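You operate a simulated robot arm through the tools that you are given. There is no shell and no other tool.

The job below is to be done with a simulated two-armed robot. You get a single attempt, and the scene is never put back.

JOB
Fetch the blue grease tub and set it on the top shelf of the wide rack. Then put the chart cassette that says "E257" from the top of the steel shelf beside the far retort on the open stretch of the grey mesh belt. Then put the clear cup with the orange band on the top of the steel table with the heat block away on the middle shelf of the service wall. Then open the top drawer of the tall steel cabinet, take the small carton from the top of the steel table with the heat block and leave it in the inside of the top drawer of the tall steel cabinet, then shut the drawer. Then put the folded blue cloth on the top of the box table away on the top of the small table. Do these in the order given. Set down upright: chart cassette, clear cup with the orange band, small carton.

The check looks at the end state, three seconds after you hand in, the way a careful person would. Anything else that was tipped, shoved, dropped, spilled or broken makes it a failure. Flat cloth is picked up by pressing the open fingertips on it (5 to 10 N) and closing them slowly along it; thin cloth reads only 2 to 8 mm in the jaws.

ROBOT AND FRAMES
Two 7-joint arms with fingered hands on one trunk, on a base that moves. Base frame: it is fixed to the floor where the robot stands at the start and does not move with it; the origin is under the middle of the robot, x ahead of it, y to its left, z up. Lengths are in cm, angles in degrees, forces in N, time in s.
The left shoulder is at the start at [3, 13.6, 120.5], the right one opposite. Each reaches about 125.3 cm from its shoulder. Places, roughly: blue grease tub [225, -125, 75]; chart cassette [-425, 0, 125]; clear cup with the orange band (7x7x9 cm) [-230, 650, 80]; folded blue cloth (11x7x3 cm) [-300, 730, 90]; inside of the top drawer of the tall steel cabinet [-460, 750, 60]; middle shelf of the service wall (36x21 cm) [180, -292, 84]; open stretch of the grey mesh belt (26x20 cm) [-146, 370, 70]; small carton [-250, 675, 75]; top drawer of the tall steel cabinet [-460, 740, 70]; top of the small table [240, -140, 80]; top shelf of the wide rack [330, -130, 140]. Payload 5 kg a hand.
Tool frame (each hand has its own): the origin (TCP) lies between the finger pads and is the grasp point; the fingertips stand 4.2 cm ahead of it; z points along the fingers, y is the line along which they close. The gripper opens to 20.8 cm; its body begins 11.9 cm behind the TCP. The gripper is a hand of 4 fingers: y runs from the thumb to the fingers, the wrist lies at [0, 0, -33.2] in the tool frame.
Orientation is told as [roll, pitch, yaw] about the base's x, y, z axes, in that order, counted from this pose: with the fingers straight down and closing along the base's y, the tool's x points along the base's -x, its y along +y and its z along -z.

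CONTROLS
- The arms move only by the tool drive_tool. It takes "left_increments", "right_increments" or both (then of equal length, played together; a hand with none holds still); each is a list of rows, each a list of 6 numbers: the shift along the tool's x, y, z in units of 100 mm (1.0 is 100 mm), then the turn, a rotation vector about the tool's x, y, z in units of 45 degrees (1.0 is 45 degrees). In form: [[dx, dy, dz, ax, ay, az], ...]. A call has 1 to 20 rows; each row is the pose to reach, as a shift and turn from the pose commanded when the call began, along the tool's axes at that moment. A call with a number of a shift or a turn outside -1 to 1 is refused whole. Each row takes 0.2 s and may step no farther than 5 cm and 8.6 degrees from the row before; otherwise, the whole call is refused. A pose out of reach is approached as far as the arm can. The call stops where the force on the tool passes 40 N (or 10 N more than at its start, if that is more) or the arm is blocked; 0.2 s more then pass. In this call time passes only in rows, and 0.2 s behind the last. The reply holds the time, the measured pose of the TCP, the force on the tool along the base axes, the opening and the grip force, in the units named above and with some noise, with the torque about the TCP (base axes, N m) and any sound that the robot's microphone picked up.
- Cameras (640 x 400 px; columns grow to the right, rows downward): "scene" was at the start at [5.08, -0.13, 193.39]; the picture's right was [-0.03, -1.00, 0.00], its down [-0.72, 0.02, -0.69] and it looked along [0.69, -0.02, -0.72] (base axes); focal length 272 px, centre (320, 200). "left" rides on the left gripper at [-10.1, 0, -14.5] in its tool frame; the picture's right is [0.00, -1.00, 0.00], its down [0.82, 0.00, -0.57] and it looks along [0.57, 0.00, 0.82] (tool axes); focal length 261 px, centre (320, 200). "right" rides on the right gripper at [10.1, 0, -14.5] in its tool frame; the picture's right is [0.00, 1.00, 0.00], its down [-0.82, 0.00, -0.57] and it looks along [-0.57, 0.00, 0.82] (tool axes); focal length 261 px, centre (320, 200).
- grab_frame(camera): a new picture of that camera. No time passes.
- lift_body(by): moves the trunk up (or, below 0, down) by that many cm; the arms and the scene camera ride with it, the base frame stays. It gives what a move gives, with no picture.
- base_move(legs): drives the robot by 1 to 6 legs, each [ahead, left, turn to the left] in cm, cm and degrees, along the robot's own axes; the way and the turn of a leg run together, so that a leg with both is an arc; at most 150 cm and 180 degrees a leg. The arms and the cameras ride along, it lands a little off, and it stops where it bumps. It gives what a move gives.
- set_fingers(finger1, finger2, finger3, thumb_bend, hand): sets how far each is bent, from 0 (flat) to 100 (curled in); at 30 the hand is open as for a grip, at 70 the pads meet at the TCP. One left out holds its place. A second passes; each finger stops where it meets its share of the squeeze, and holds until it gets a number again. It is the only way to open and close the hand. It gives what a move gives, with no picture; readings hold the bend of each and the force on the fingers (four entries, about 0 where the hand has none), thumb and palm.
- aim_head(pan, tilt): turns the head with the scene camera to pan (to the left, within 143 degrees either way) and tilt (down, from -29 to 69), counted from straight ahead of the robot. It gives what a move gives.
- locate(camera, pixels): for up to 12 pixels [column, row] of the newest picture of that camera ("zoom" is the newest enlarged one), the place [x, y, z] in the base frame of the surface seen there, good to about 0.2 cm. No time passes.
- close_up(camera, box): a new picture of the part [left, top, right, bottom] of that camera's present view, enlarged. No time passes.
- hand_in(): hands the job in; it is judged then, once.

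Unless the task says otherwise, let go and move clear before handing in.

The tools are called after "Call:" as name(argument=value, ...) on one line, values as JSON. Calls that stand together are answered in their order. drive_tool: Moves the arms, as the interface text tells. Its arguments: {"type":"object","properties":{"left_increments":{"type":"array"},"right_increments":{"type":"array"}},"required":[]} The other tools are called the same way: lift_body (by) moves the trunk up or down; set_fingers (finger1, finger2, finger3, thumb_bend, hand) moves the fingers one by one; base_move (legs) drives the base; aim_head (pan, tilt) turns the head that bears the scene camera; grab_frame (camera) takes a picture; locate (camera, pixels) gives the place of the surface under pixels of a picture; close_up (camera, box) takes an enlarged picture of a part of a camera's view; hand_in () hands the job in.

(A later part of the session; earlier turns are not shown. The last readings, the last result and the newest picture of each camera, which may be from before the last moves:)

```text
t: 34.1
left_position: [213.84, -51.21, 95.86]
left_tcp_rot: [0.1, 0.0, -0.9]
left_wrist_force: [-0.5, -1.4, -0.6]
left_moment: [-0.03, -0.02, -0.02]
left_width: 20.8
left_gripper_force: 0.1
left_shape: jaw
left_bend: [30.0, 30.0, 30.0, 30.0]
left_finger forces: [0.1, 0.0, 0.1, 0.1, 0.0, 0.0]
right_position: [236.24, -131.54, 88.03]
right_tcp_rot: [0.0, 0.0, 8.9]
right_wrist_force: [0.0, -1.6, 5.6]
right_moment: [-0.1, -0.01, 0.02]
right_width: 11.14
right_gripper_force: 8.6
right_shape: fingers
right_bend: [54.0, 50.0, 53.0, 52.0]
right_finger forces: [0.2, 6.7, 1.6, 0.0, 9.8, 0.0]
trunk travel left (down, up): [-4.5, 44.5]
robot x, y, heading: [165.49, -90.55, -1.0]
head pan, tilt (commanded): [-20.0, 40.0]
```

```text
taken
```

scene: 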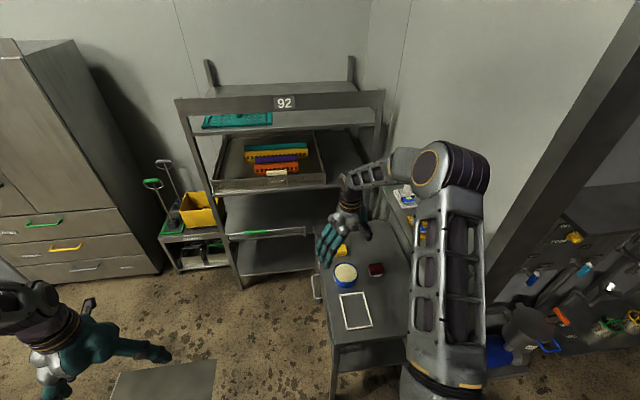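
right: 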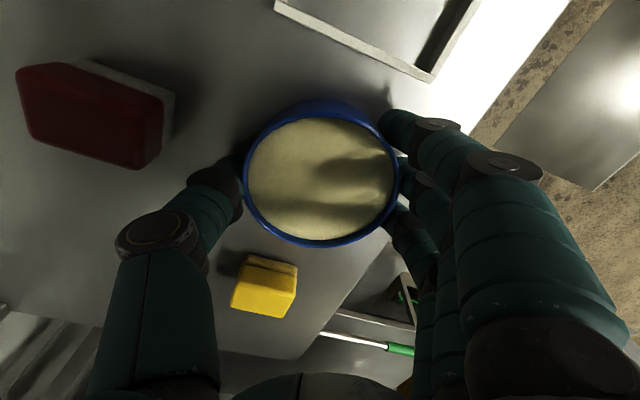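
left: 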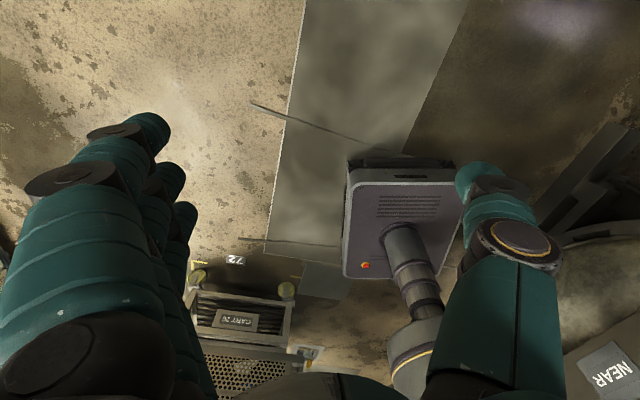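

Contact is made with the tub (width 11.1, grip 8.6 N). I'll tighten and then lift slightly to test.

Call:
set_fingers(hand="right", finger1=60, finger2=60, finger3=60, thumb_bend=60)

Call:
lift_body(by=2)

Call:
grab_frame(camera="right")

Call:
close_up(camera="scene", box=[300, 140, 420, 260])

```text
t: 35.1
left_position: [213.88, -51.14, 95.79]
left_tcp_rot: [0.0, 0.0, -0.9]
left_wrist_force: [0.1, 1.0, 0.1]
left_moment: [-0.03, -0.02, 0.0]
left_width: 20.79
left_gripper_force: 0.1
left_shape: jaw
left_bend: [30.0, 30.0, 30.0, 30.0]
left_finger forces: [0.0, 0.1, 0.1, 0.0, 0.0, 0.0]
right_position: [236.22, -131.44, 87.84]
right_tcp_rot: [0.0, -0.1, 8.9]
right_wrist_force: [-0.7, -0.3, 4.9]
right_moment: [-0.27, -0.02, -0.08]
right_width: 10.76
right_gripper_force: 20.2
right_shape: fingers
right_bend: [55.0, 50.0, 53.0, 54.0]
right_finger forces: [6.0, 6.9, 6.8, 0.1, 21.7, 0.0]
trunk travel left (down, up): [-4.5, 44.5]
robot x, y, heading: [165.11, -89.81, -1.2]
head pan, tilt (commanded): [-20.0, 40.0]
```

```text
t: 35.8
left_position: [214.03, -51.23, 97.7]
left_tcp_rot: [0.0, 0.2, -1.1]
left_wrist_force: [1.1, -0.3, -1.1]
left_moment: [0.01, 0.09, -0.01]
left_width: 20.78
left_gripper_force: 0.0
left_shape: jaw
left_bend: [30.0, 30.0, 30.0, 30.0]
left_finger forces: [0.0, 0.1, 0.0, 0.1, 0.1, 0.0]
right_position: [236.16, -131.54, 89.77]
right_tcp_rot: [0.2, 0.1, 8.7]
right_wrist_force: [0.9, -0.5, -3.4]
right_moment: [0.0, 0.02, 0.01]
right_width: 10.77
right_gripper_force: 20.3
right_shape: fingers
right_bend: [55.0, 50.0, 53.0, 54.0]
right_finger forces: [6.1, 7.1, 7.0, 0.0, 20.5, 0.1]
trunk travel left (down, up): [-6.5, 42.5]
robot x, y, heading: [165.04, -90.11, -0.9]
head pan, tilt (commanded): [-20.0, 40.0]
```

```text
taken
```

right: 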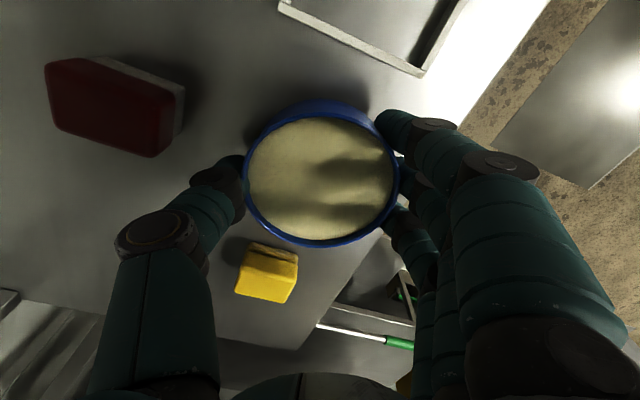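

```text
3.33 times, centred on (360, 200) of scene
```

zoom: 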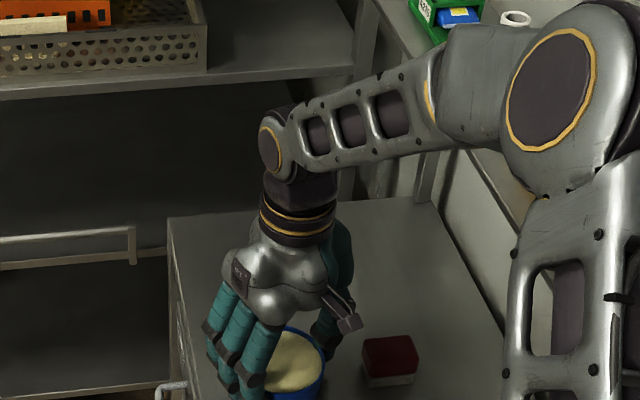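

The tub is held (weight ≈3.4 N, width steady 10.8). I raise the trunk in full, then the arm, to bring the tub above the header.

Call:
lift_body(by=42)

Call:
drive_tool(right_increments=[[0, 0, -0.4, 0, 0, 0], [0, 0, -0.8, 0, 0, 0], [0, 0, -1.0, 0, 0, 0]])

Call:
drive_tool(right_increments=[[0, 0, -0.4, 0, 0, 0], [0, 0, -0.8, 0, 0, 0], [0, 0, -1.0, 0, 0, 0]])

Call:
grab_frame(camera="right")

Call:
grab_frame(camera="scene")

```text
refused: 42 is not a number from -40 to 40
```

```text
t: 36.5
left_position: [213.88, -51.25, 97.76]
left_tcp_rot: [0.0, 0.0, -1.0]
left_wrist_force: [0.3, 0.0, 0.7]
left_moment: [-0.02, -0.03, 0.03]
left_width: 20.77
left_gripper_force: 0.2
left_shape: jaw
left_bend: [30.0, 30.0, 30.0, 30.0]
left_finger forces: [0.0, 0.1, 0.0, 0.0, 0.1, 0.0]
right_position: [236.11, -131.79, 99.93]
right_tcp_rot: [0.0, 0.1, 8.8]
right_wrist_force: [0.3, -0.1, -4.4]
right_moment: [-0.06, -0.02, 0.0]
right_width: 10.75
right_gripper_force: 19.9
right_shape: fingers
right_bend: [55.0, 50.0, 53.0, 54.0]
right_finger forces: [5.9, 7.0, 7.0, 0.0, 20.4, 0.0]
trunk travel left (down, up): [-6.5, 42.5]
robot x, y, heading: [165.18, -90.14, -1.2]
head pan, tilt (commanded): [-20.0, 40.0]
```

```text
t: 37.4
left_position: [213.87, -51.16, 97.84]
left_tcp_rot: [-0.1, 0.0, -1.0]
left_wrist_force: [-0.8, -0.7, 1.1]
left_moment: [-0.04, -0.04, -0.01]
left_width: 20.78
left_gripper_force: 0.1
left_shape: jaw
left_bend: [30.0, 30.0, 30.0, 30.0]
left_finger forces: [0.1, 0.0, 0.0, 0.0, 0.1, 0.0]
right_position: [236.14, -131.45, 109.86]
right_tcp_rot: [0.1, 0.0, 8.9]
right_wrist_force: [0.8, 0.3, -3.3]
right_moment: [0.01, -0.04, -0.01]
right_width: 10.77
right_gripper_force: 19.8
right_shape: fingers
right_bend: [55.0, 50.0, 53.0, 54.0]
right_finger forces: [6.1, 7.0, 7.0, 0.0, 20.2, 0.0]
trunk travel left (down, up): [-6.5, 42.5]
robot x, y, heading: [164.64, -90.07, -1.2]
head pan, tilt (commanded): [-20.0, 40.0]
```

```text
taken
```

right: 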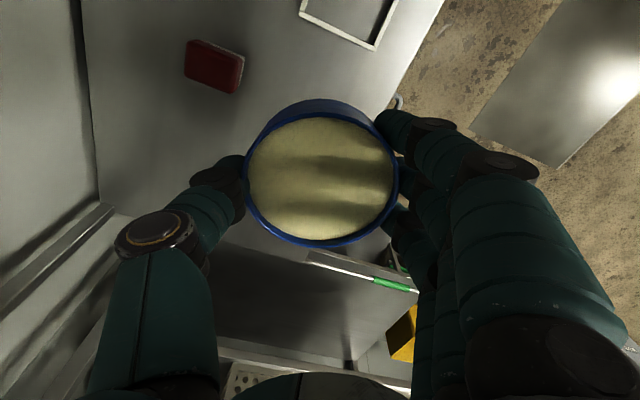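

```text
taken
```

scene: 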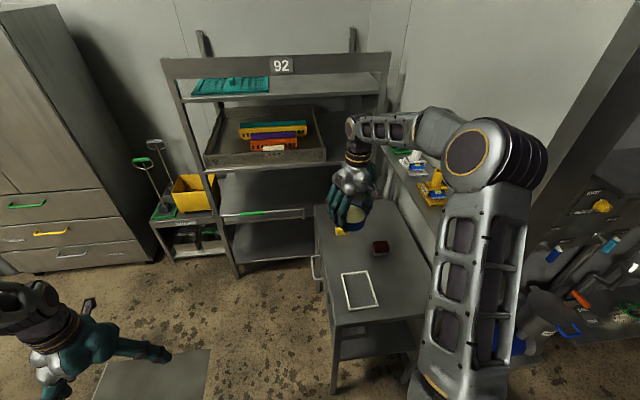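

The trunk call was refused (limit 40), but the arm rose to z≈110 holding firmly. I check the elbow's distance to the wall shelf, then lift the trunk 40.

Call:
locate(camera="scene", pixels=[[465, 155], [400, 130], [545, 160], [430, 190], [500, 120], [20, 30], [100, 80], [150, 140]])

Call:
lift_body(by=20)

Call:
grab_frame(camera="scene")

```text
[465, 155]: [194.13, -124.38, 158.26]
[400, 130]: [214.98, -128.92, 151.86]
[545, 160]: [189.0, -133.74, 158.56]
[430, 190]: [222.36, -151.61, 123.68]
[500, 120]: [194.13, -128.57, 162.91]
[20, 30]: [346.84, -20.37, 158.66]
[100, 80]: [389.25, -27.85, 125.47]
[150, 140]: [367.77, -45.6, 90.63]
```

```text
t: 39.5
left_position: [213.93, -51.21, 117.8]
left_tcp_rot: [0.0, 0.0, -0.9]
left_wrist_force: [-0.2, -0.7, -0.1]
left_moment: [0.01, 0.06, -0.01]
left_width: 20.76
left_gripper_force: 0.1
left_shape: jaw
left_bend: [30.0, 30.0, 30.0, 30.0]
left_finger forces: [0.0, 0.1, 0.0, 0.1, 0.0, 0.0]
right_position: [236.24, -131.56, 129.77]
right_tcp_rot: [0.0, 0.0, 8.9]
right_wrist_force: [1.2, 0.1, -4.6]
right_moment: [-0.02, 0.0, 0.0]
right_width: 10.74
right_gripper_force: 20.4
right_shape: fingers
right_bend: [55.0, 50.0, 53.0, 54.0]
right_finger forces: [6.0, 7.1, 7.1, 0.0, 20.2, 0.1]
trunk travel left (down, up): [-26.5, 22.5]
robot x, y, heading: [165.27, -90.0, -1.2]
head pan, tilt (commanded): [-20.0, 40.0]
```

```text
taken
```

scene: 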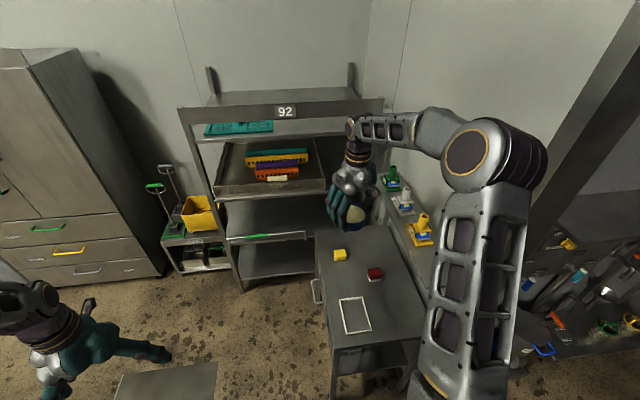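

All clear; grip steady. I raise the trunk by the rest and the arm by another 10 cm (drawing in a little).

Call:
lift_body(by=22.3)

Call:
drive_tool(right_increments=[[0.15, 0, -0.35, 0, 0, 0], [0.3, 0, -0.7, 0, 0, 0], [0.4, 0, -1.0, 0, 0, 0]])

Call:
aim_head(pan=0, tilt=40)

Call:
grab_frame(camera="scene")

```text
t: 41.9
left_position: [213.93, -51.16, 140.12]
left_tcp_rot: [0.1, 0.0, -1.0]
left_wrist_force: [0.4, 0.2, 0.3]
left_moment: [0.01, -0.03, 0.03]
left_width: 20.79
left_gripper_force: 0.0
left_shape: jaw
left_bend: [30.0, 30.0, 30.0, 30.0]
left_finger forces: [0.2, 0.0, 0.0, 0.0, 0.0, 0.0]
right_position: [236.21, -131.5, 152.13]
right_tcp_rot: [0.0, 0.1, 8.9]
right_wrist_force: [1.1, 0.0, -5.3]
right_moment: [0.0, 0.02, 0.0]
right_width: 10.77
right_gripper_force: 20.1
right_shape: fingers
right_bend: [55.0, 50.0, 53.0, 54.0]
right_finger forces: [6.1, 7.0, 7.1, 0.0, 20.3, 0.0]
trunk travel left (down, up): [-48.8, 0.2]
robot x, y, heading: [165.14, -89.66, -1.1]
head pan, tilt (commanded): [-20.0, 40.0]
```

```text
t: 42.7
left_position: [213.92, -51.17, 139.94]
left_tcp_rot: [0.1, 0.0, -1.0]
left_wrist_force: [-0.4, -0.1, 0.0]
left_moment: [-0.05, -0.05, -0.03]
left_width: 20.77
left_gripper_force: 0.0
left_shape: jaw
left_bend: [30.0, 30.0, 30.0, 30.0]
left_finger forces: [0.0, 0.0, 0.1, 0.0, 0.1, 0.1]
right_position: [232.35, -132.04, 162.24]
right_tcp_rot: [-0.1, 0.1, 8.9]
right_wrist_force: [-0.6, 0.4, -4.1]
right_moment: [-0.01, -0.01, -0.01]
right_width: 10.76
right_gripper_force: 20.2
right_shape: fingers
right_bend: [55.0, 50.0, 53.0, 54.0]
right_finger forces: [6.3, 6.9, 7.2, 0.0, 20.3, 0.0]
trunk travel left (down, up): [-48.8, 0.2]
robot x, y, heading: [165.15, -90.15, -0.8]
head pan, tilt (commanded): [-20.0, 40.0]
```

```text
t: 43.5
left_position: [213.93, -51.28, 140.03]
left_tcp_rot: [-0.1, 0.0, -0.9]
left_wrist_force: [-0.4, 0.0, 0.4]
left_moment: [0.03, 0.01, 0.0]
left_width: 20.77
left_gripper_force: 0.0
left_shape: jaw
left_bend: [30.0, 30.0, 30.0, 30.0]
left_finger forces: [0.1, 0.0, 0.1, 0.0, 0.0, 0.1]
right_position: [232.47, -132.19, 162.2]
right_tcp_rot: [0.0, 0.1, 8.9]
right_wrist_force: [0.7, -0.5, -3.4]
right_moment: [0.02, -0.02, -0.01]
right_width: 10.76
right_gripper_force: 20.4
right_shape: fingers
right_bend: [55.0, 50.0, 53.0, 54.0]
right_finger forces: [6.4, 6.9, 7.2, 0.1, 20.1, 0.0]
trunk travel left (down, up): [-48.8, 0.2]
robot x, y, heading: [164.94, -90.25, -1.0]
head pan, tilt (commanded): [0.0, 40.0]
```

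```text
taken
```

scene: 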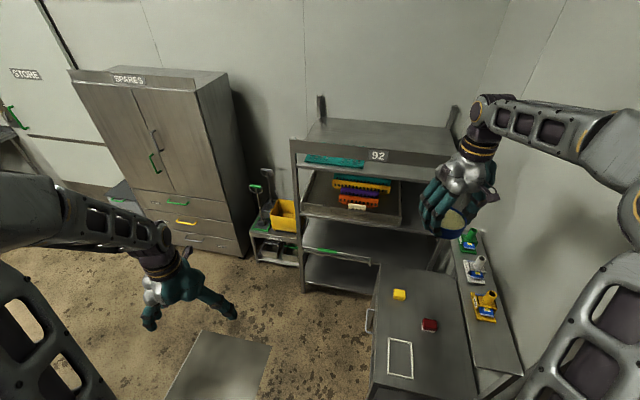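

From up here a grey surface shows above the header (380,130). I must check whether that's the shelf itself or a roof panel.

Call:
locate(camera="scene", pixels=[[380, 130], [350, 125], [430, 140], [340, 145], [320, 108], [452, 112], [378, 155], [335, 160], [420, 155], [300, 145], [385, 145], [450, 160]])

Call:
close_up(camera="scene", box=[280, 90, 480, 215])

```text
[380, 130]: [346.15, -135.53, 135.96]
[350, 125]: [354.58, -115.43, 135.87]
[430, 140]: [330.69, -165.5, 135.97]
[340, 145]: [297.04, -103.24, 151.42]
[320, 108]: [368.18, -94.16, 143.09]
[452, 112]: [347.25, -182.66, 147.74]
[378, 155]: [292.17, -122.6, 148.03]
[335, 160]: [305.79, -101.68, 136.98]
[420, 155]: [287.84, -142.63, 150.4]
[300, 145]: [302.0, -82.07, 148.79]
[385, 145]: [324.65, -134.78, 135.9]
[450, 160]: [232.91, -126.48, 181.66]
```

```text
3.20 times, centred on (380, 152) of scene
```

zoom: 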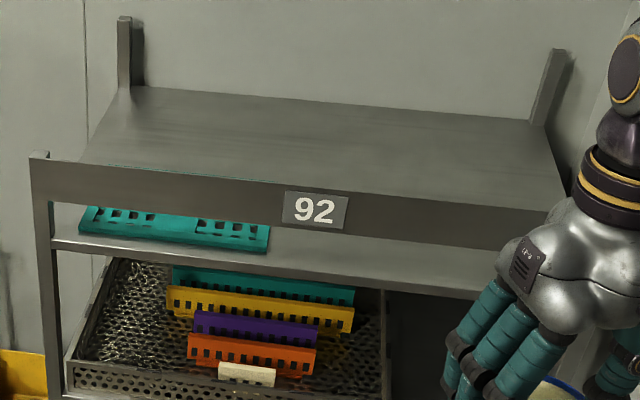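

It is the open shelf (z≈136) seen over the header (top z≈151.5), so I can lower the tub behind the header. I drive left first, then ahead past the small table with the tub high.

Call:
base_move(legs=[[0, 25, 0], [75, 0, 0]])

Call:
grab_frame(camera="scene")

```text
t: 49.0
left_position: [290.8, -28.12, 139.98]
left_tcp_rot: [0.0, -0.1, -1.4]
left_wrist_force: [0.1, -0.3, -0.1]
left_moment: [0.01, -0.02, -0.02]
left_width: 20.78
left_gripper_force: 0.0
left_shape: jaw
left_bend: [30.0, 30.0, 30.0, 30.0]
left_finger forces: [0.1, 0.0, 0.1, 0.0, 0.0, 0.0]
right_position: [308.5, -109.39, 162.24]
right_tcp_rot: [0.0, 0.0, 8.6]
right_wrist_force: [0.1, -0.3, -3.7]
right_moment: [0.0, 0.01, 0.01]
right_width: 10.73
right_gripper_force: 20.3
right_shape: fingers
right_bend: [55.0, 50.0, 53.0, 54.0]
right_finger forces: [6.4, 6.9, 7.3, 0.1, 20.3, 0.0]
trunk travel left (down, up): [-48.8, 0.2]
robot x, y, heading: [241.79, -66.91, -1.2]
head pan, tilt (commanded): [0.0, 40.0]
```

```text
taken
```

scene: 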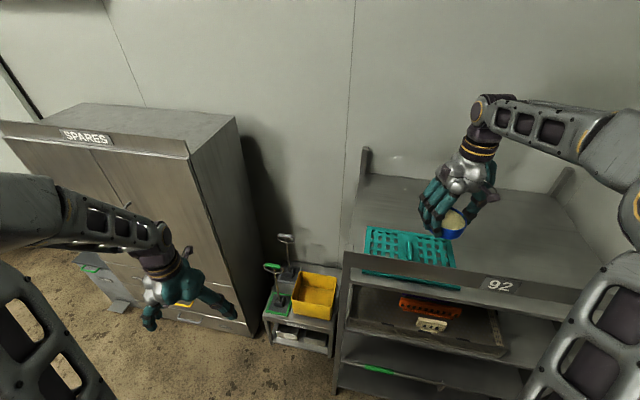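

The tub is over the shelf area left side, above the teal grid. I turn 12.8° right, then shift ahead/right to reach the free part of the shelf.

Call:
base_move(legs=[[0, 0, -12.8], [18, -10, 0]])

Call:
aim_head(pan=-15, tilt=45)

Call:
grab_frame(camera="scene")

Call:
grab_frame(camera="right")

```text
t: 51.5
left_position: [313.06, -53.44, 140.12]
left_tcp_rot: [0.0, 0.0, -13.8]
left_wrist_force: [-0.9, 0.5, 0.0]
left_moment: [-0.01, -0.09, -0.03]
left_width: 20.8
left_gripper_force: 0.1
left_shape: jaw
left_bend: [30.0, 30.0, 30.0, 30.0]
left_finger forces: [0.1, 0.0, 0.0, 0.0, 0.1, 0.1]
right_position: [313.02, -136.51, 162.35]
right_tcp_rot: [0.0, 0.0, -4.1]
right_wrist_force: [-0.5, 0.3, -4.4]
right_moment: [-0.04, -0.02, -0.01]
right_width: 10.76
right_gripper_force: 20.6
right_shape: fingers
right_bend: [55.0, 50.0, 53.0, 54.0]
right_finger forces: [6.3, 6.7, 7.3, 0.0, 20.1, 0.0]
trunk travel left (down, up): [-48.8, 0.2]
robot x, y, heading: [256.75, -80.77, -13.9]
head pan, tilt (commanded): [0.0, 40.0]
```

```text
t: 52.2
left_position: [313.3, -53.71, 140.02]
left_tcp_rot: [0.0, 0.1, -13.9]
left_wrist_force: [0.2, -0.8, 0.8]
left_moment: [0.09, 0.11, -0.01]
left_width: 20.76
left_gripper_force: 0.1
left_shape: jaw
left_bend: [30.0, 30.0, 30.0, 30.0]
left_finger forces: [0.1, 0.1, 0.0, 0.0, 0.0, 0.1]
right_position: [313.17, -136.9, 162.07]
right_tcp_rot: [0.0, 0.1, -4.1]
right_wrist_force: [1.2, -0.9, -5.2]
right_moment: [0.1, 0.08, 0.02]
right_width: 10.75
right_gripper_force: 19.8
right_shape: fingers
right_bend: [55.0, 50.0, 53.0, 54.0]
right_finger forces: [6.3, 6.8, 7.3, 0.0, 20.1, 0.1]
trunk travel left (down, up): [-48.8, 0.2]
robot x, y, heading: [256.62, -80.73, -14.0]
head pan, tilt (commanded): [-15.0, 45.0]
```

```text
taken
```

scene: 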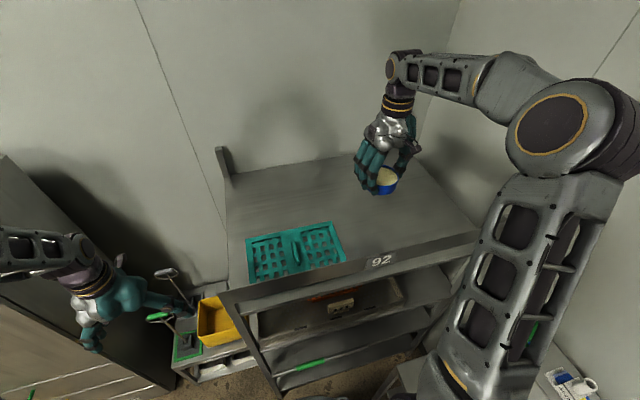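

```text
taken
```

right: 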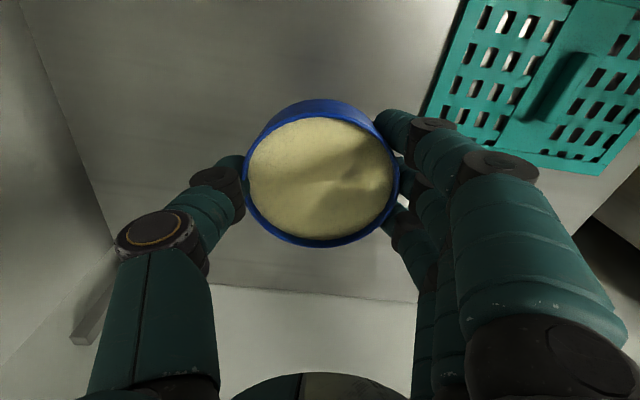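

The tub hangs over the free shelf area, grid to the left. I check the shelf position under and the distance to the grid, then lower with the arm.

Call:
locate(camera="right", pixels=[[430, 105], [300, 60], [200, 130], [300, 280], [600, 170], [100, 200], [320, 20]])

Call:
drive_tool(right_increments=[[0, 0, 0.35, 0, 0, 0], [0, 0, 0.7, 0, 0, 0], [0, 0, 1.0, 0, 0, 0]])

Call:
grab_frame(camera="right")

Call:
grab_frame(camera="scene")

```text
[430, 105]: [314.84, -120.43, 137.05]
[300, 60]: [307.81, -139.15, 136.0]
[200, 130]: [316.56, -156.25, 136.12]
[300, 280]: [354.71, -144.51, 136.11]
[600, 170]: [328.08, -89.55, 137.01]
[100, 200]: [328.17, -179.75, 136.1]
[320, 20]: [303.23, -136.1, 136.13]
```

```text
t: 53.0
left_position: [313.08, -53.58, 140.06]
left_tcp_rot: [0.0, -0.1, -13.8]
left_wrist_force: [0.2, 0.1, 0.5]
left_moment: [0.01, -0.01, 0.0]
left_width: 20.77
left_gripper_force: 0.1
left_shape: jaw
left_bend: [30.0, 30.0, 30.0, 30.0]
left_finger forces: [0.0, 0.0, 0.0, 0.0, 0.0, 0.0]
right_position: [313.02, -136.49, 152.23]
right_tcp_rot: [0.0, 0.0, -3.9]
right_wrist_force: [0.6, -0.7, -2.9]
right_moment: [0.02, 0.01, 0.03]
right_width: 10.74
right_gripper_force: 20.4
right_shape: fingers
right_bend: [55.0, 50.0, 53.0, 54.0]
right_finger forces: [6.3, 6.8, 7.3, 0.0, 19.9, 0.0]
trunk travel left (down, up): [-48.8, 0.2]
robot x, y, heading: [257.06, -80.58, -13.9]
head pan, tilt (commanded): [-15.0, 45.0]
```

```text
taken
```

right: 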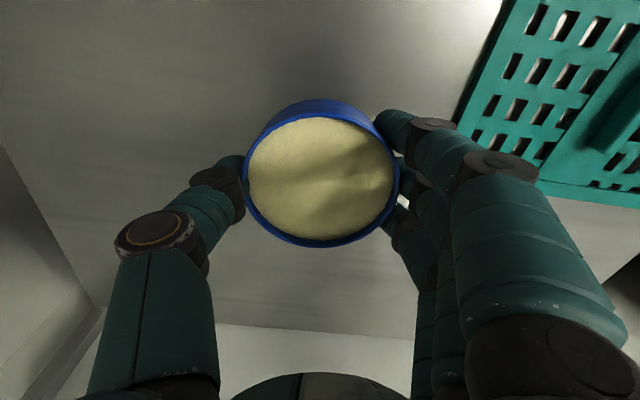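

```text
taken
```

scene: 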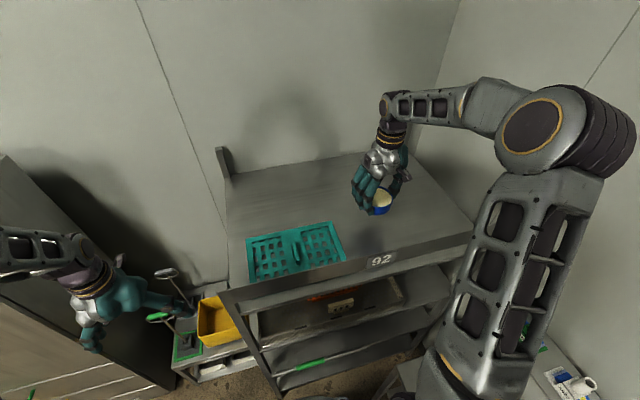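

Still clean. Lower 8.5 cm more, then in small steps until contact.

Call:
drive_tool(right_increments=[[0, 0, 0.35, 0, 0, 0], [0, 0, 0.65, 0, 0, 0], [0, 0, 0.85, 0, 0, 0]])

Call:
drive_tool(right_increments=[[0, 0, 0.04, 0, 0, 0], [0, 0, 0.08, 0, 0, 0], [0, 0, 0.11, 0, 0, 0], [0, 0, 0.14, 0, 0, 0], [0, 0, 0.16, 0, 0, 0]])

Call:
grab_frame(camera="right")

Call:
close_up(camera="scene", box=[320, 140, 440, 260])

```text
t: 53.8
left_position: [313.23, -53.57, 140.01]
left_tcp_rot: [0.0, 0.0, -13.7]
left_wrist_force: [0.4, -0.4, 0.7]
left_moment: [-0.01, -0.02, 0.03]
left_width: 20.78
left_gripper_force: 0.1
left_shape: jaw
left_bend: [30.0, 30.0, 30.0, 30.0]
left_finger forces: [0.0, 0.1, 0.0, 0.1, 0.1, 0.0]
right_position: [313.27, -136.55, 143.7]
right_tcp_rot: [0.1, 0.0, -3.9]
right_wrist_force: [-0.8, -0.3, -3.7]
right_moment: [0.01, 0.01, 0.02]
right_width: 10.71
right_gripper_force: 20.4
right_shape: fingers
right_bend: [55.0, 50.0, 53.0, 54.0]
right_finger forces: [6.3, 6.8, 7.4, 0.1, 19.9, 0.1]
trunk travel left (down, up): [-48.8, 0.2]
robot x, y, heading: [256.81, -80.54, -14.1]
head pan, tilt (commanded): [-15.0, 45.0]
```

```text
t: 55.0
left_position: [313.21, -53.62, 139.94]
left_tcp_rot: [0.0, 0.0, -13.8]
left_wrist_force: [0.2, -0.4, 0.0]
left_moment: [0.0, -0.02, -0.01]
left_width: 20.78
left_gripper_force: 0.0
left_shape: jaw
left_bend: [30.0, 30.0, 30.0, 30.0]
left_finger forces: [0.0, 0.0, 0.1, 0.0, 0.0, 0.0]
right_position: [313.19, -136.58, 142.07]
right_tcp_rot: [0.0, 0.0, -3.9]
right_wrist_force: [1.0, 0.1, -4.1]
right_moment: [-0.02, 0.01, 0.0]
right_width: 10.73
right_gripper_force: 20.6
right_shape: fingers
right_bend: [55.0, 50.0, 53.0, 54.0]
right_finger forces: [6.4, 6.7, 7.4, 0.0, 19.9, 0.1]
trunk travel left (down, up): [-48.8, 0.2]
robot x, y, heading: [256.86, -80.64, -13.8]
head pan, tilt (commanded): [-15.0, 45.0]
```

```text
taken
```

right: 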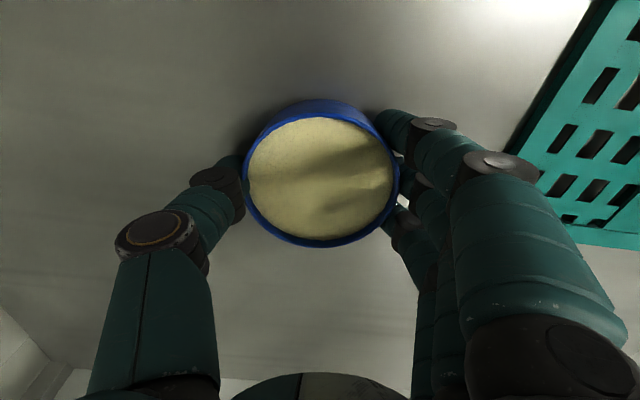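

```text
3.33 times, centred on (380, 200) of scene
```

zoom: 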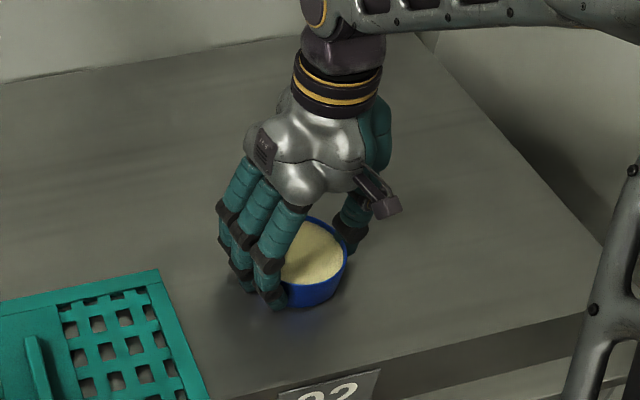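

No contact yet (still −4 N load) at z=142.07. I'll keep lowering in fine steps.

Call:
drive_tool(right_increments=[[0, 0, 0.02, 0, 0, 0], [0, 0, 0.04, 0, 0, 0], [0, 0, 0.05, 0, 0, 0]])

```text
t: 55.8
left_position: [313.05, -53.53, 140.15]
left_tcp_rot: [0.0, -0.1, -13.8]
left_wrist_force: [0.3, -0.3, 0.4]
left_moment: [-0.02, 0.01, 0.01]
left_width: 20.77
left_gripper_force: 0.0
left_shape: jaw
left_bend: [30.0, 30.0, 30.0, 30.0]
left_finger forces: [0.0, 0.1, 0.0, 0.1, 0.0, 0.0]
right_position: [313.19, -136.53, 141.91]
right_tcp_rot: [-0.1, -0.2, -4.0]
right_wrist_force: [1.4, -0.6, 15.0]
right_moment: [-0.21, -0.06, -0.03]
right_width: 10.71
right_gripper_force: 21.4
right_shape: fingers
right_bend: [55.0, 50.0, 54.0, 54.0]
right_finger forces: [6.6, 7.0, 7.7, 0.0, 21.3, 0.0]
trunk travel left (down, up): [-48.8, 0.2]
robot x, y, heading: [257.09, -80.73, -13.8]
head pan, tilt (commanded): [-15.0, 45.0]
```

Contact felt (+15 N). I ease up 0.2 cm and open the hand.

Call:
drive_tool(right_increments=[[0, 0, -0.03, 0, 0, 0]])

Call:
set_fingers(hand="right", finger1=46, finger2=44, finger3=45, thumb_bend=45)

Call:
grab_frame(camera="right")

```text
t: 56.2
left_position: [313.27, -53.54, 140.06]
left_tcp_rot: [0.0, 0.0, -13.8]
left_wrist_force: [-0.1, -0.1, -0.3]
left_moment: [-0.01, -0.01, -0.01]
left_width: 20.77
left_gripper_force: 0.0
left_shape: jaw
left_bend: [30.0, 30.0, 30.0, 30.0]
left_finger forces: [0.0, 0.0, 0.0, 0.0, 0.1, 0.1]
right_position: [313.05, -136.65, 141.98]
right_tcp_rot: [0.1, 0.1, -4.0]
right_wrist_force: [2.7, -0.3, 2.6]
right_moment: [-0.22, -0.03, 0.11]
right_width: 10.71
right_gripper_force: 21.5
right_shape: fingers
right_bend: [55.0, 50.0, 53.0, 54.0]
right_finger forces: [6.8, 7.2, 7.8, 0.0, 20.7, 0.1]
trunk travel left (down, up): [-48.8, 0.2]
robot x, y, heading: [257.21, -80.48, -14.0]
head pan, tilt (commanded): [-15.0, 45.0]
```

```text
t: 57.2
left_position: [313.15, -53.57, 140.03]
left_tcp_rot: [0.0, 0.1, -13.8]
left_wrist_force: [0.1, 0.8, 0.1]
left_moment: [-0.01, 0.01, 0.03]
left_width: 20.79
left_gripper_force: 0.1
left_shape: jaw
left_bend: [30.0, 30.0, 30.0, 30.0]
left_finger forces: [0.0, 0.0, 0.0, 0.1, 0.0, 0.0]
right_position: [313.14, -136.62, 142.03]
right_tcp_rot: [0.1, 0.0, -4.0]
right_wrist_force: [-0.4, 0.6, -0.3]
right_moment: [0.05, 0.01, -0.02]
right_width: 14.3
right_gripper_force: 0.0
right_shape: fingers
right_bend: [46.0, 44.0, 45.0, 45.0]
right_finger forces: [0.1, 0.1, 0.0, 0.0, 0.0, 0.0]
trunk travel left (down, up): [-48.8, 0.2]
robot x, y, heading: [257.1, -80.93, -14.2]
head pan, tilt (commanded): [-15.0, 45.0]
```

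```text
taken
```

right: 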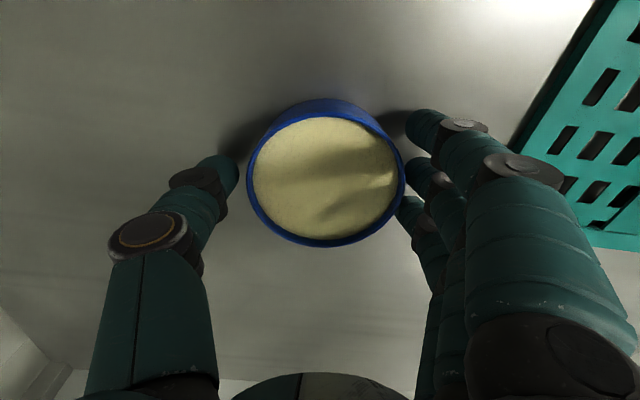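

Fingers are free of the tub and it sits flat. I lift straight up 18 cm.

Call:
drive_tool(right_increments=[[0, 0, -0.2, 0, 0, 0], [0, 0, -0.6, 0, 0, 0], [0, 0, -1.0, 0, 0, 0]])

Call:
drive_tool(right_increments=[[0, 0, -0.4, 0, 0, 0], [0, 0, -0.8, 0, 0, 0], [0, 0, -0.9, 0, 0, 0]])

Call:
grab_frame(camera="scene")

Call:
grab_frame(camera="right")

```text
t: 58.0
left_position: [313.06, -53.58, 140.08]
left_tcp_rot: [0.0, 0.0, -13.9]
left_wrist_force: [0.5, 0.3, 0.7]
left_moment: [-0.02, -0.03, -0.04]
left_width: 20.77
left_gripper_force: 0.2
left_shape: jaw
left_bend: [30.0, 30.0, 30.0, 30.0]
left_finger forces: [0.1, 0.0, 0.0, 0.0, 0.1, 0.1]
right_position: [312.95, -136.37, 151.78]
right_tcp_rot: [-0.1, 0.1, -4.0]
right_wrist_force: [-0.7, 0.2, -0.5]
right_moment: [-0.06, -0.03, 0.01]
right_width: 14.33
right_gripper_force: 0.0
right_shape: fingers
right_bend: [46.0, 44.0, 45.0, 45.0]
right_finger forces: [0.0, 0.0, 0.0, 0.0, 0.0, 0.0]
trunk travel left (down, up): [-48.8, 0.2]
robot x, y, heading: [256.66, -80.78, -13.9]
head pan, tilt (commanded): [-15.0, 45.0]
```

```text
t: 58.8
left_position: [313.16, -53.63, 139.99]
left_tcp_rot: [0.0, 0.1, -13.9]
left_wrist_force: [0.9, -0.4, 0.1]
left_moment: [0.03, 0.07, 0.01]
left_width: 20.77
left_gripper_force: 0.1
left_shape: jaw
left_bend: [30.0, 30.0, 30.0, 30.0]
left_finger forces: [0.0, 0.1, 0.0, 0.0, 0.0, 0.1]
right_position: [313.13, -136.54, 161.01]
right_tcp_rot: [0.1, 0.1, -3.9]
right_wrist_force: [0.4, -0.9, -0.1]
right_moment: [0.03, 0.05, 0.03]
right_width: 14.34
right_gripper_force: 0.0
right_shape: fingers
right_bend: [46.0, 44.0, 45.0, 45.0]
right_finger forces: [0.1, 0.1, 0.0, 0.2, 0.0, 0.0]
trunk travel left (down, up): [-48.8, 0.2]
robot x, y, heading: [257.15, -80.57, -13.7]
head pan, tilt (commanded): [-15.0, 45.0]
```

```text
taken
```

scene: 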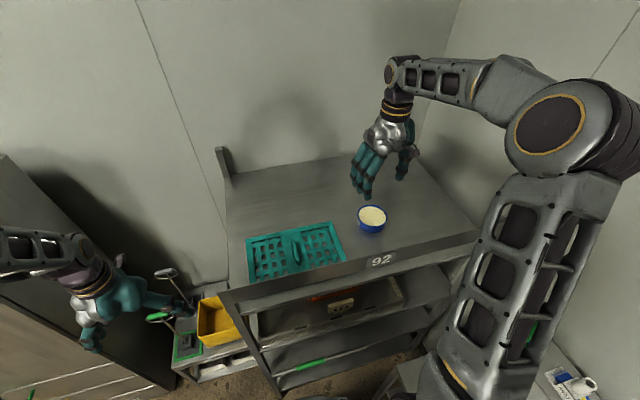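

```text
taken
```

right: 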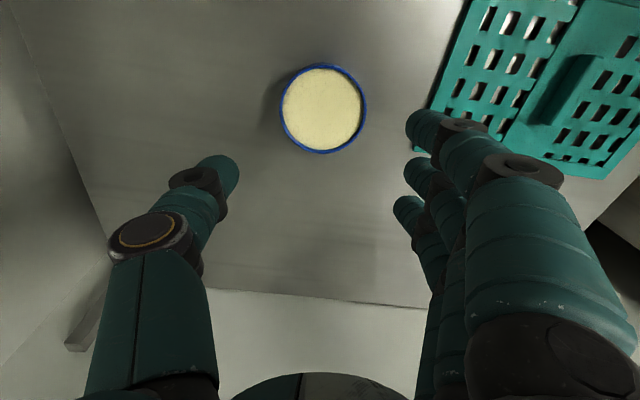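

The tub stands on the top shelf (scene (372,218)), hand clear. Now I back out the way I came.

Call:
base_move(legs=[[-19, 10, 0], [0, 0, 13.5], [-80, 0, 0]])

Call:
grab_frame(camera="scene")

```text
t: 65.2
left_position: [208.68, -26.26, 140.02]
left_tcp_rot: [0.0, 0.0, 0.0]
left_wrist_force: [-0.1, -0.8, -0.3]
left_moment: [0.0, -0.01, -0.01]
left_width: 20.8
left_gripper_force: 0.0
left_shape: jaw
left_bend: [30.0, 30.0, 30.0, 30.0]
left_finger forces: [0.0, 0.0, 0.0, 0.1, 0.0, 0.1]
right_position: [228.45, -106.83, 160.93]
right_tcp_rot: [0.0, 0.0, 9.8]
right_wrist_force: [-0.2, 0.1, -0.6]
right_moment: [0.02, 0.03, 0.01]
right_width: 14.32
right_gripper_force: 0.0
right_shape: fingers
right_bend: [46.0, 44.0, 45.0, 45.0]
right_finger forces: [0.0, 0.1, 0.0, 0.1, 0.0, 0.0]
trunk travel left (down, up): [-48.8, 0.2]
robot x, y, heading: [160.86, -65.55, -0.4]
head pan, tilt (commanded): [-15.0, 45.0]
```

```text
taken
```

scene: 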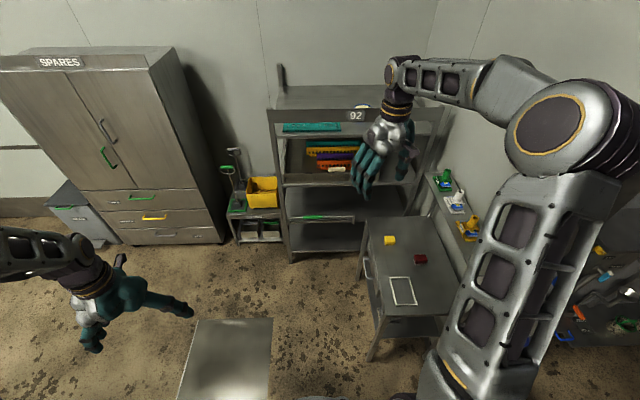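

Clear of the rack. I drive back toward the start spot, then look behind for the way to the far retort.

Call:
base_move(legs=[[-93, 22, 0], [-67, 40, 0]])

Call:
aim_head(pan=140, tilt=35)

Call:
grab_frame(camera="scene")

Call:
aim_head(pan=-142, tilt=35)

Call:
grab_frame(camera="scene")

```text
t: 74.0
left_position: [48.73, 35.68, 140.12]
left_tcp_rot: [0.0, 0.0, 1.2]
left_wrist_force: [0.3, 0.1, 0.5]
left_moment: [0.02, 0.01, 0.0]
left_width: 20.76
left_gripper_force: 0.0
left_shape: jaw
left_bend: [30.0, 30.0, 30.0, 30.0]
left_finger forces: [0.1, 0.0, 0.0, 0.0, 0.0, 0.1]
right_position: [70.03, -44.5, 160.97]
right_tcp_rot: [0.0, 0.2, 10.8]
right_wrist_force: [-0.6, -0.4, 0.9]
right_moment: [-0.01, -0.02, 0.05]
right_width: 14.34
right_gripper_force: 0.1
right_shape: fingers
right_bend: [46.0, 44.0, 45.0, 45.0]
right_finger forces: [0.0, 0.0, 0.1, 0.1, 0.0, 0.0]
trunk travel left (down, up): [-48.8, 0.2]
robot x, y, heading: [1.5, -4.41, 1.0]
head pan, tilt (commanded): [-15.0, 45.0]
```

```text
t: 76.4
left_position: [48.62, 35.8, 140.02]
left_tcp_rot: [0.0, 0.0, 1.1]
left_wrist_force: [-0.2, 0.6, 1.1]
left_moment: [0.0, 0.01, 0.01]
left_width: 20.77
left_gripper_force: 0.0
left_shape: jaw
left_bend: [30.0, 30.0, 30.0, 30.0]
left_finger forces: [0.0, 0.1, 0.0, 0.0, 0.0, 0.0]
right_position: [69.96, -44.47, 160.96]
right_tcp_rot: [-0.1, 0.1, 10.8]
right_wrist_force: [0.0, 0.1, 0.6]
right_moment: [0.02, 0.04, 0.0]
right_width: 14.33
right_gripper_force: 0.1
right_shape: fingers
right_bend: [46.0, 44.0, 45.0, 45.0]
right_finger forces: [0.0, 0.0, 0.1, 0.1, 0.0, 0.1]
trunk travel left (down, up): [-48.8, 0.2]
robot x, y, heading: [1.67, -4.66, 0.8]
head pan, tilt (commanded): [140.0, 35.0]
```

```text
taken
```

scene: 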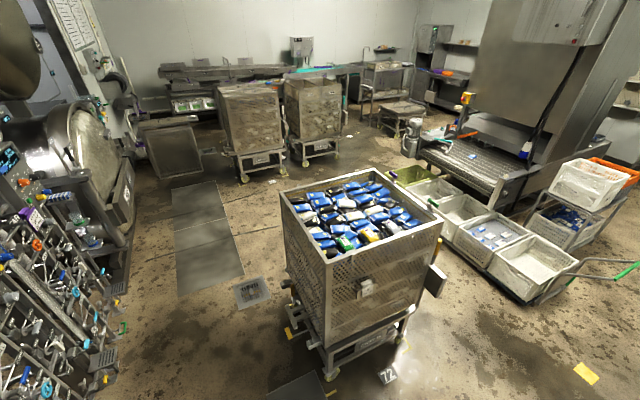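

```text
t: 80.2
left_position: [48.7, 35.68, 140.1]
left_tcp_rot: [0.0, -0.1, 1.0]
left_wrist_force: [-0.3, -0.6, 0.9]
left_moment: [-0.02, 0.03, -0.01]
left_width: 20.79
left_gripper_force: 0.0
left_shape: jaw
left_bend: [30.0, 30.0, 30.0, 30.0]
left_finger forces: [0.0, 0.1, 0.0, 0.0, 0.0, 0.1]
right_position: [69.97, -44.48, 160.93]
right_tcp_rot: [0.0, 0.0, 10.9]
right_wrist_force: [0.5, 0.2, -0.3]
right_moment: [0.0, 0.03, 0.01]
right_width: 14.34
right_gripper_force: 0.0
right_shape: fingers
right_bend: [46.0, 44.0, 45.0, 45.0]
right_finger forces: [0.0, 0.0, 0.0, 0.1, 0.0, 0.1]
trunk travel left (down, up): [-48.8, 0.2]
robot x, y, heading: [1.2, -4.98, 0.9]
head pan, tilt (commanded): [-142.0, 35.0]
```

```text
taken
```

scene: 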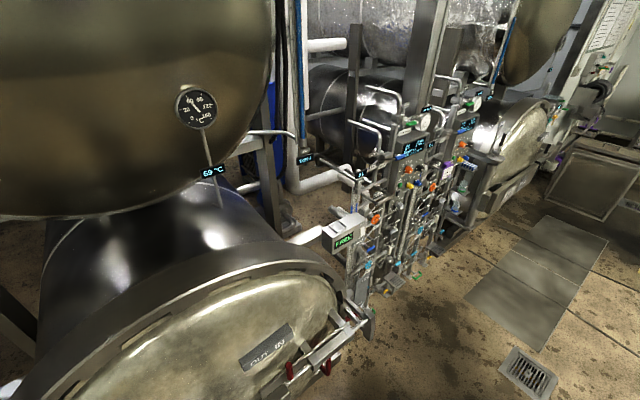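

I need coordinates of the cart, floor plates, manifold and the far shelf. I re-aim to pan 140 and locate.

Call:
locate(camera="scene", pixels=[[375, 340], [360, 300], [330, 360], [430, 265], [415, 235], [460, 235], [500, 190], [545, 160], [525, 280], [470, 290], [330, 240], [590, 170]])

Call:
aim_head(pan=140, tilt=35)

Call:
grab_frame(camera="scene")

Call:
locate(camera="scene", pixels=[[345, 240], [275, 200], [325, 350], [415, 300], [330, 380], [170, 130], [185, 170], [105, 215], [120, 280], [250, 100], [240, 180], [200, 240]])

```text
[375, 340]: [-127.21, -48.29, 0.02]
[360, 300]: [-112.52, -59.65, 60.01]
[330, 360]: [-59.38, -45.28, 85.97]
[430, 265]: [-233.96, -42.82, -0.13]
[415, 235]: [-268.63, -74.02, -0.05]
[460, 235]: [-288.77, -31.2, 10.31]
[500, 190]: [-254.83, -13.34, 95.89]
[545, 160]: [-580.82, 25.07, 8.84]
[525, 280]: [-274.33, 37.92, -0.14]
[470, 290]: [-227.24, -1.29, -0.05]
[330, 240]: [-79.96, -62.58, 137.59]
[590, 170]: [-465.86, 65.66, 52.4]
```

```text
t: 84.1
left_position: [48.61, 35.83, 140.05]
left_tcp_rot: [-0.1, 0.0, 1.1]
left_wrist_force: [0.2, 0.0, -0.1]
left_moment: [0.02, -0.01, 0.04]
left_width: 20.77
left_gripper_force: 0.0
left_shape: jaw
left_bend: [30.0, 30.0, 30.0, 30.0]
left_finger forces: [0.0, 0.0, 0.0, 0.0, 0.1, 0.0]
right_position: [69.95, -44.36, 161.01]
right_tcp_rot: [-0.1, 0.0, 10.9]
right_wrist_force: [-0.3, -0.3, 0.0]
right_moment: [0.01, 0.0, 0.04]
right_width: 14.37
right_gripper_force: 0.0
right_shape: fingers
right_bend: [46.0, 44.0, 45.0, 45.0]
right_finger forces: [0.0, 0.0, 0.1, 0.1, 0.1, 0.0]
trunk travel left (down, up): [-48.8, 0.2]
robot x, y, heading: [1.2, -5.23, 0.8]
head pan, tilt (commanded): [140.0, 35.0]
```

```text
taken
```

scene: 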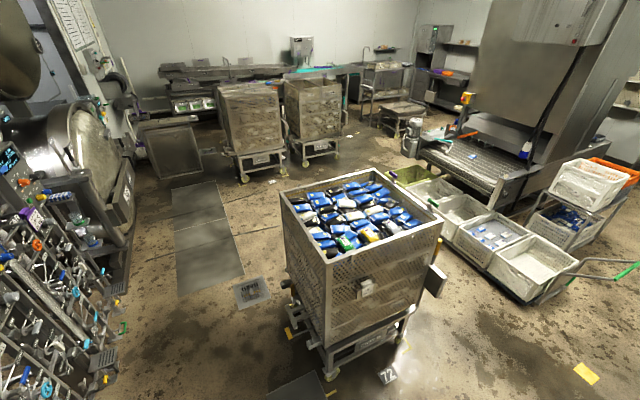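

```text
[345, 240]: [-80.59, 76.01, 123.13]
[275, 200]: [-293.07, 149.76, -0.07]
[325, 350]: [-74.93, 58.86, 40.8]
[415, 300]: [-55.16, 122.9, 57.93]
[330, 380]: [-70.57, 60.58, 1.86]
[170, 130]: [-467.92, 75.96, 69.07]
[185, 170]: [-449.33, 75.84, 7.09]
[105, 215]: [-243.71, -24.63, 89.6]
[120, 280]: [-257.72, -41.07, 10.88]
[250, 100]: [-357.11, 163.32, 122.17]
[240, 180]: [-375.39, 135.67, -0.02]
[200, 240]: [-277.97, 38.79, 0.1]
```

Corridor behind lies between the cart (y≥58) and the manifold (y≤-45), about 100 cm. I tuck the right arm and lower the trunk, then measure my own elbows' width.

Call:
drive_tool(right_increments=[[0.35, 0, 0.3, 0, 0, 0], [0.7, 0, 0.6, 0, 0, 0], [1.0, 0, 0.9, 0, 0, 0]])

Call:
drive_tool(right_increments=[[0.35, 0, 0.3, 0, 0, 0], [0.7, 0, 0.6, 0, 0, 0], [1.0, 0, 0.9, 0, 0, 0]])

Call:
lift_body(by=-26)

Call:
aim_head(pan=0, tilt=60)

Call:
grab_frame(camera="scene")

```text
t: 84.9
left_position: [48.7, 35.74, 140.12]
left_tcp_rot: [0.0, 0.0, 1.1]
left_wrist_force: [-0.2, 0.1, -0.4]
left_moment: [0.03, 0.01, -0.01]
left_width: 20.77
left_gripper_force: 0.1
left_shape: jaw
left_bend: [30.0, 30.0, 30.0, 30.0]
left_finger forces: [0.0, 0.1, 0.1, 0.0, 0.0, 0.0]
right_position: [60.29, -46.33, 151.95]
right_tcp_rot: [-0.1, 0.0, 10.9]
right_wrist_force: [-0.5, 0.0, 0.1]
right_moment: [-0.03, 0.03, 0.0]
right_width: 14.31
right_gripper_force: 0.0
right_shape: fingers
right_bend: [46.0, 44.0, 45.0, 45.0]
right_finger forces: [0.0, 0.1, 0.0, 0.0, 0.1, 0.1]
trunk travel left (down, up): [-48.8, 0.2]
robot x, y, heading: [1.25, -4.64, 1.1]
head pan, tilt (commanded): [140.0, 35.0]
```

```text
t: 85.7
left_position: [48.61, 35.76, 139.99]
left_tcp_rot: [0.0, -0.1, 1.1]
left_wrist_force: [0.5, 0.0, -0.3]
left_moment: [0.02, 0.0, -0.03]
left_width: 20.77
left_gripper_force: 0.1
left_shape: jaw
left_bend: [30.0, 30.0, 30.0, 30.0]
left_finger forces: [0.0, 0.0, 0.0, 0.0, 0.1, 0.0]
right_position: [50.32, -48.08, 143.04]
right_tcp_rot: [0.0, 0.0, 11.1]
right_wrist_force: [-0.6, -0.8, -0.2]
right_moment: [0.04, 0.04, -0.01]
right_width: 14.33
right_gripper_force: 0.1
right_shape: fingers
right_bend: [46.0, 44.0, 45.0, 45.0]
right_finger forces: [0.0, 0.0, 0.1, 0.1, 0.0, 0.0]
trunk travel left (down, up): [-48.8, 0.2]
robot x, y, heading: [1.42, -4.86, 1.3]
head pan, tilt (commanded): [140.0, 35.0]
```

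```text
t: 88.4
left_position: [48.72, 35.68, 114.07]
left_tcp_rot: [0.0, 0.0, 1.0]
left_wrist_force: [-0.7, -0.1, 0.2]
left_moment: [-0.03, 0.02, -0.02]
left_width: 20.78
left_gripper_force: 0.1
left_shape: jaw
left_bend: [30.0, 30.0, 30.0, 30.0]
left_finger forces: [0.0, 0.0, 0.1, 0.1, 0.0, 0.0]
right_position: [50.27, -48.03, 116.94]
right_tcp_rot: [-0.1, -0.1, 10.9]
right_wrist_force: [-0.5, 0.6, -0.2]
right_moment: [0.03, 0.01, 0.01]
right_width: 14.32
right_gripper_force: 0.1
right_shape: fingers
right_bend: [46.0, 44.0, 45.0, 45.0]
right_finger forces: [0.0, 0.0, 0.0, 0.0, 0.0, 0.1]
trunk travel left (down, up): [-22.8, 26.2]
robot x, y, heading: [1.21, -5.24, 1.4]
head pan, tilt (commanded): [140.0, 35.0]
```

```text
t: 90.6
left_position: [48.52, 35.83, 114.05]
left_tcp_rot: [0.0, 0.0, 1.1]
left_wrist_force: [1.2, -0.6, -0.7]
left_moment: [0.01, 0.04, 0.02]
left_width: 20.76
left_gripper_force: 0.1
left_shape: jaw
left_bend: [30.0, 30.0, 30.0, 30.0]
left_finger forces: [0.0, 0.1, 0.0, 0.0, 0.1, 0.0]
right_position: [50.32, -48.0, 116.76]
right_tcp_rot: [0.1, 0.0, 10.9]
right_wrist_force: [-0.6, 0.0, 0.0]
right_moment: [0.04, 0.01, 0.0]
right_width: 14.32
right_gripper_force: 0.0
right_shape: fingers
right_bend: [46.0, 44.0, 45.0, 45.0]
right_finger forces: [0.0, 0.1, 0.1, 0.0, 0.0, 0.1]
trunk travel left (down, up): [-22.8, 26.2]
robot x, y, heading: [1.5, -5.0, 1.0]
head pan, tilt (commanded): [0.0, 60.0]
```

```text
taken
```

scene: 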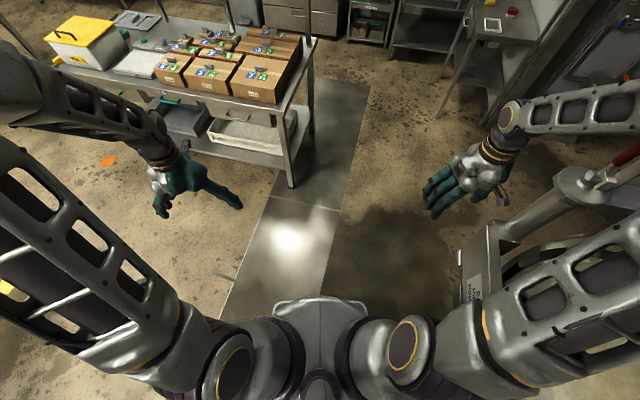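

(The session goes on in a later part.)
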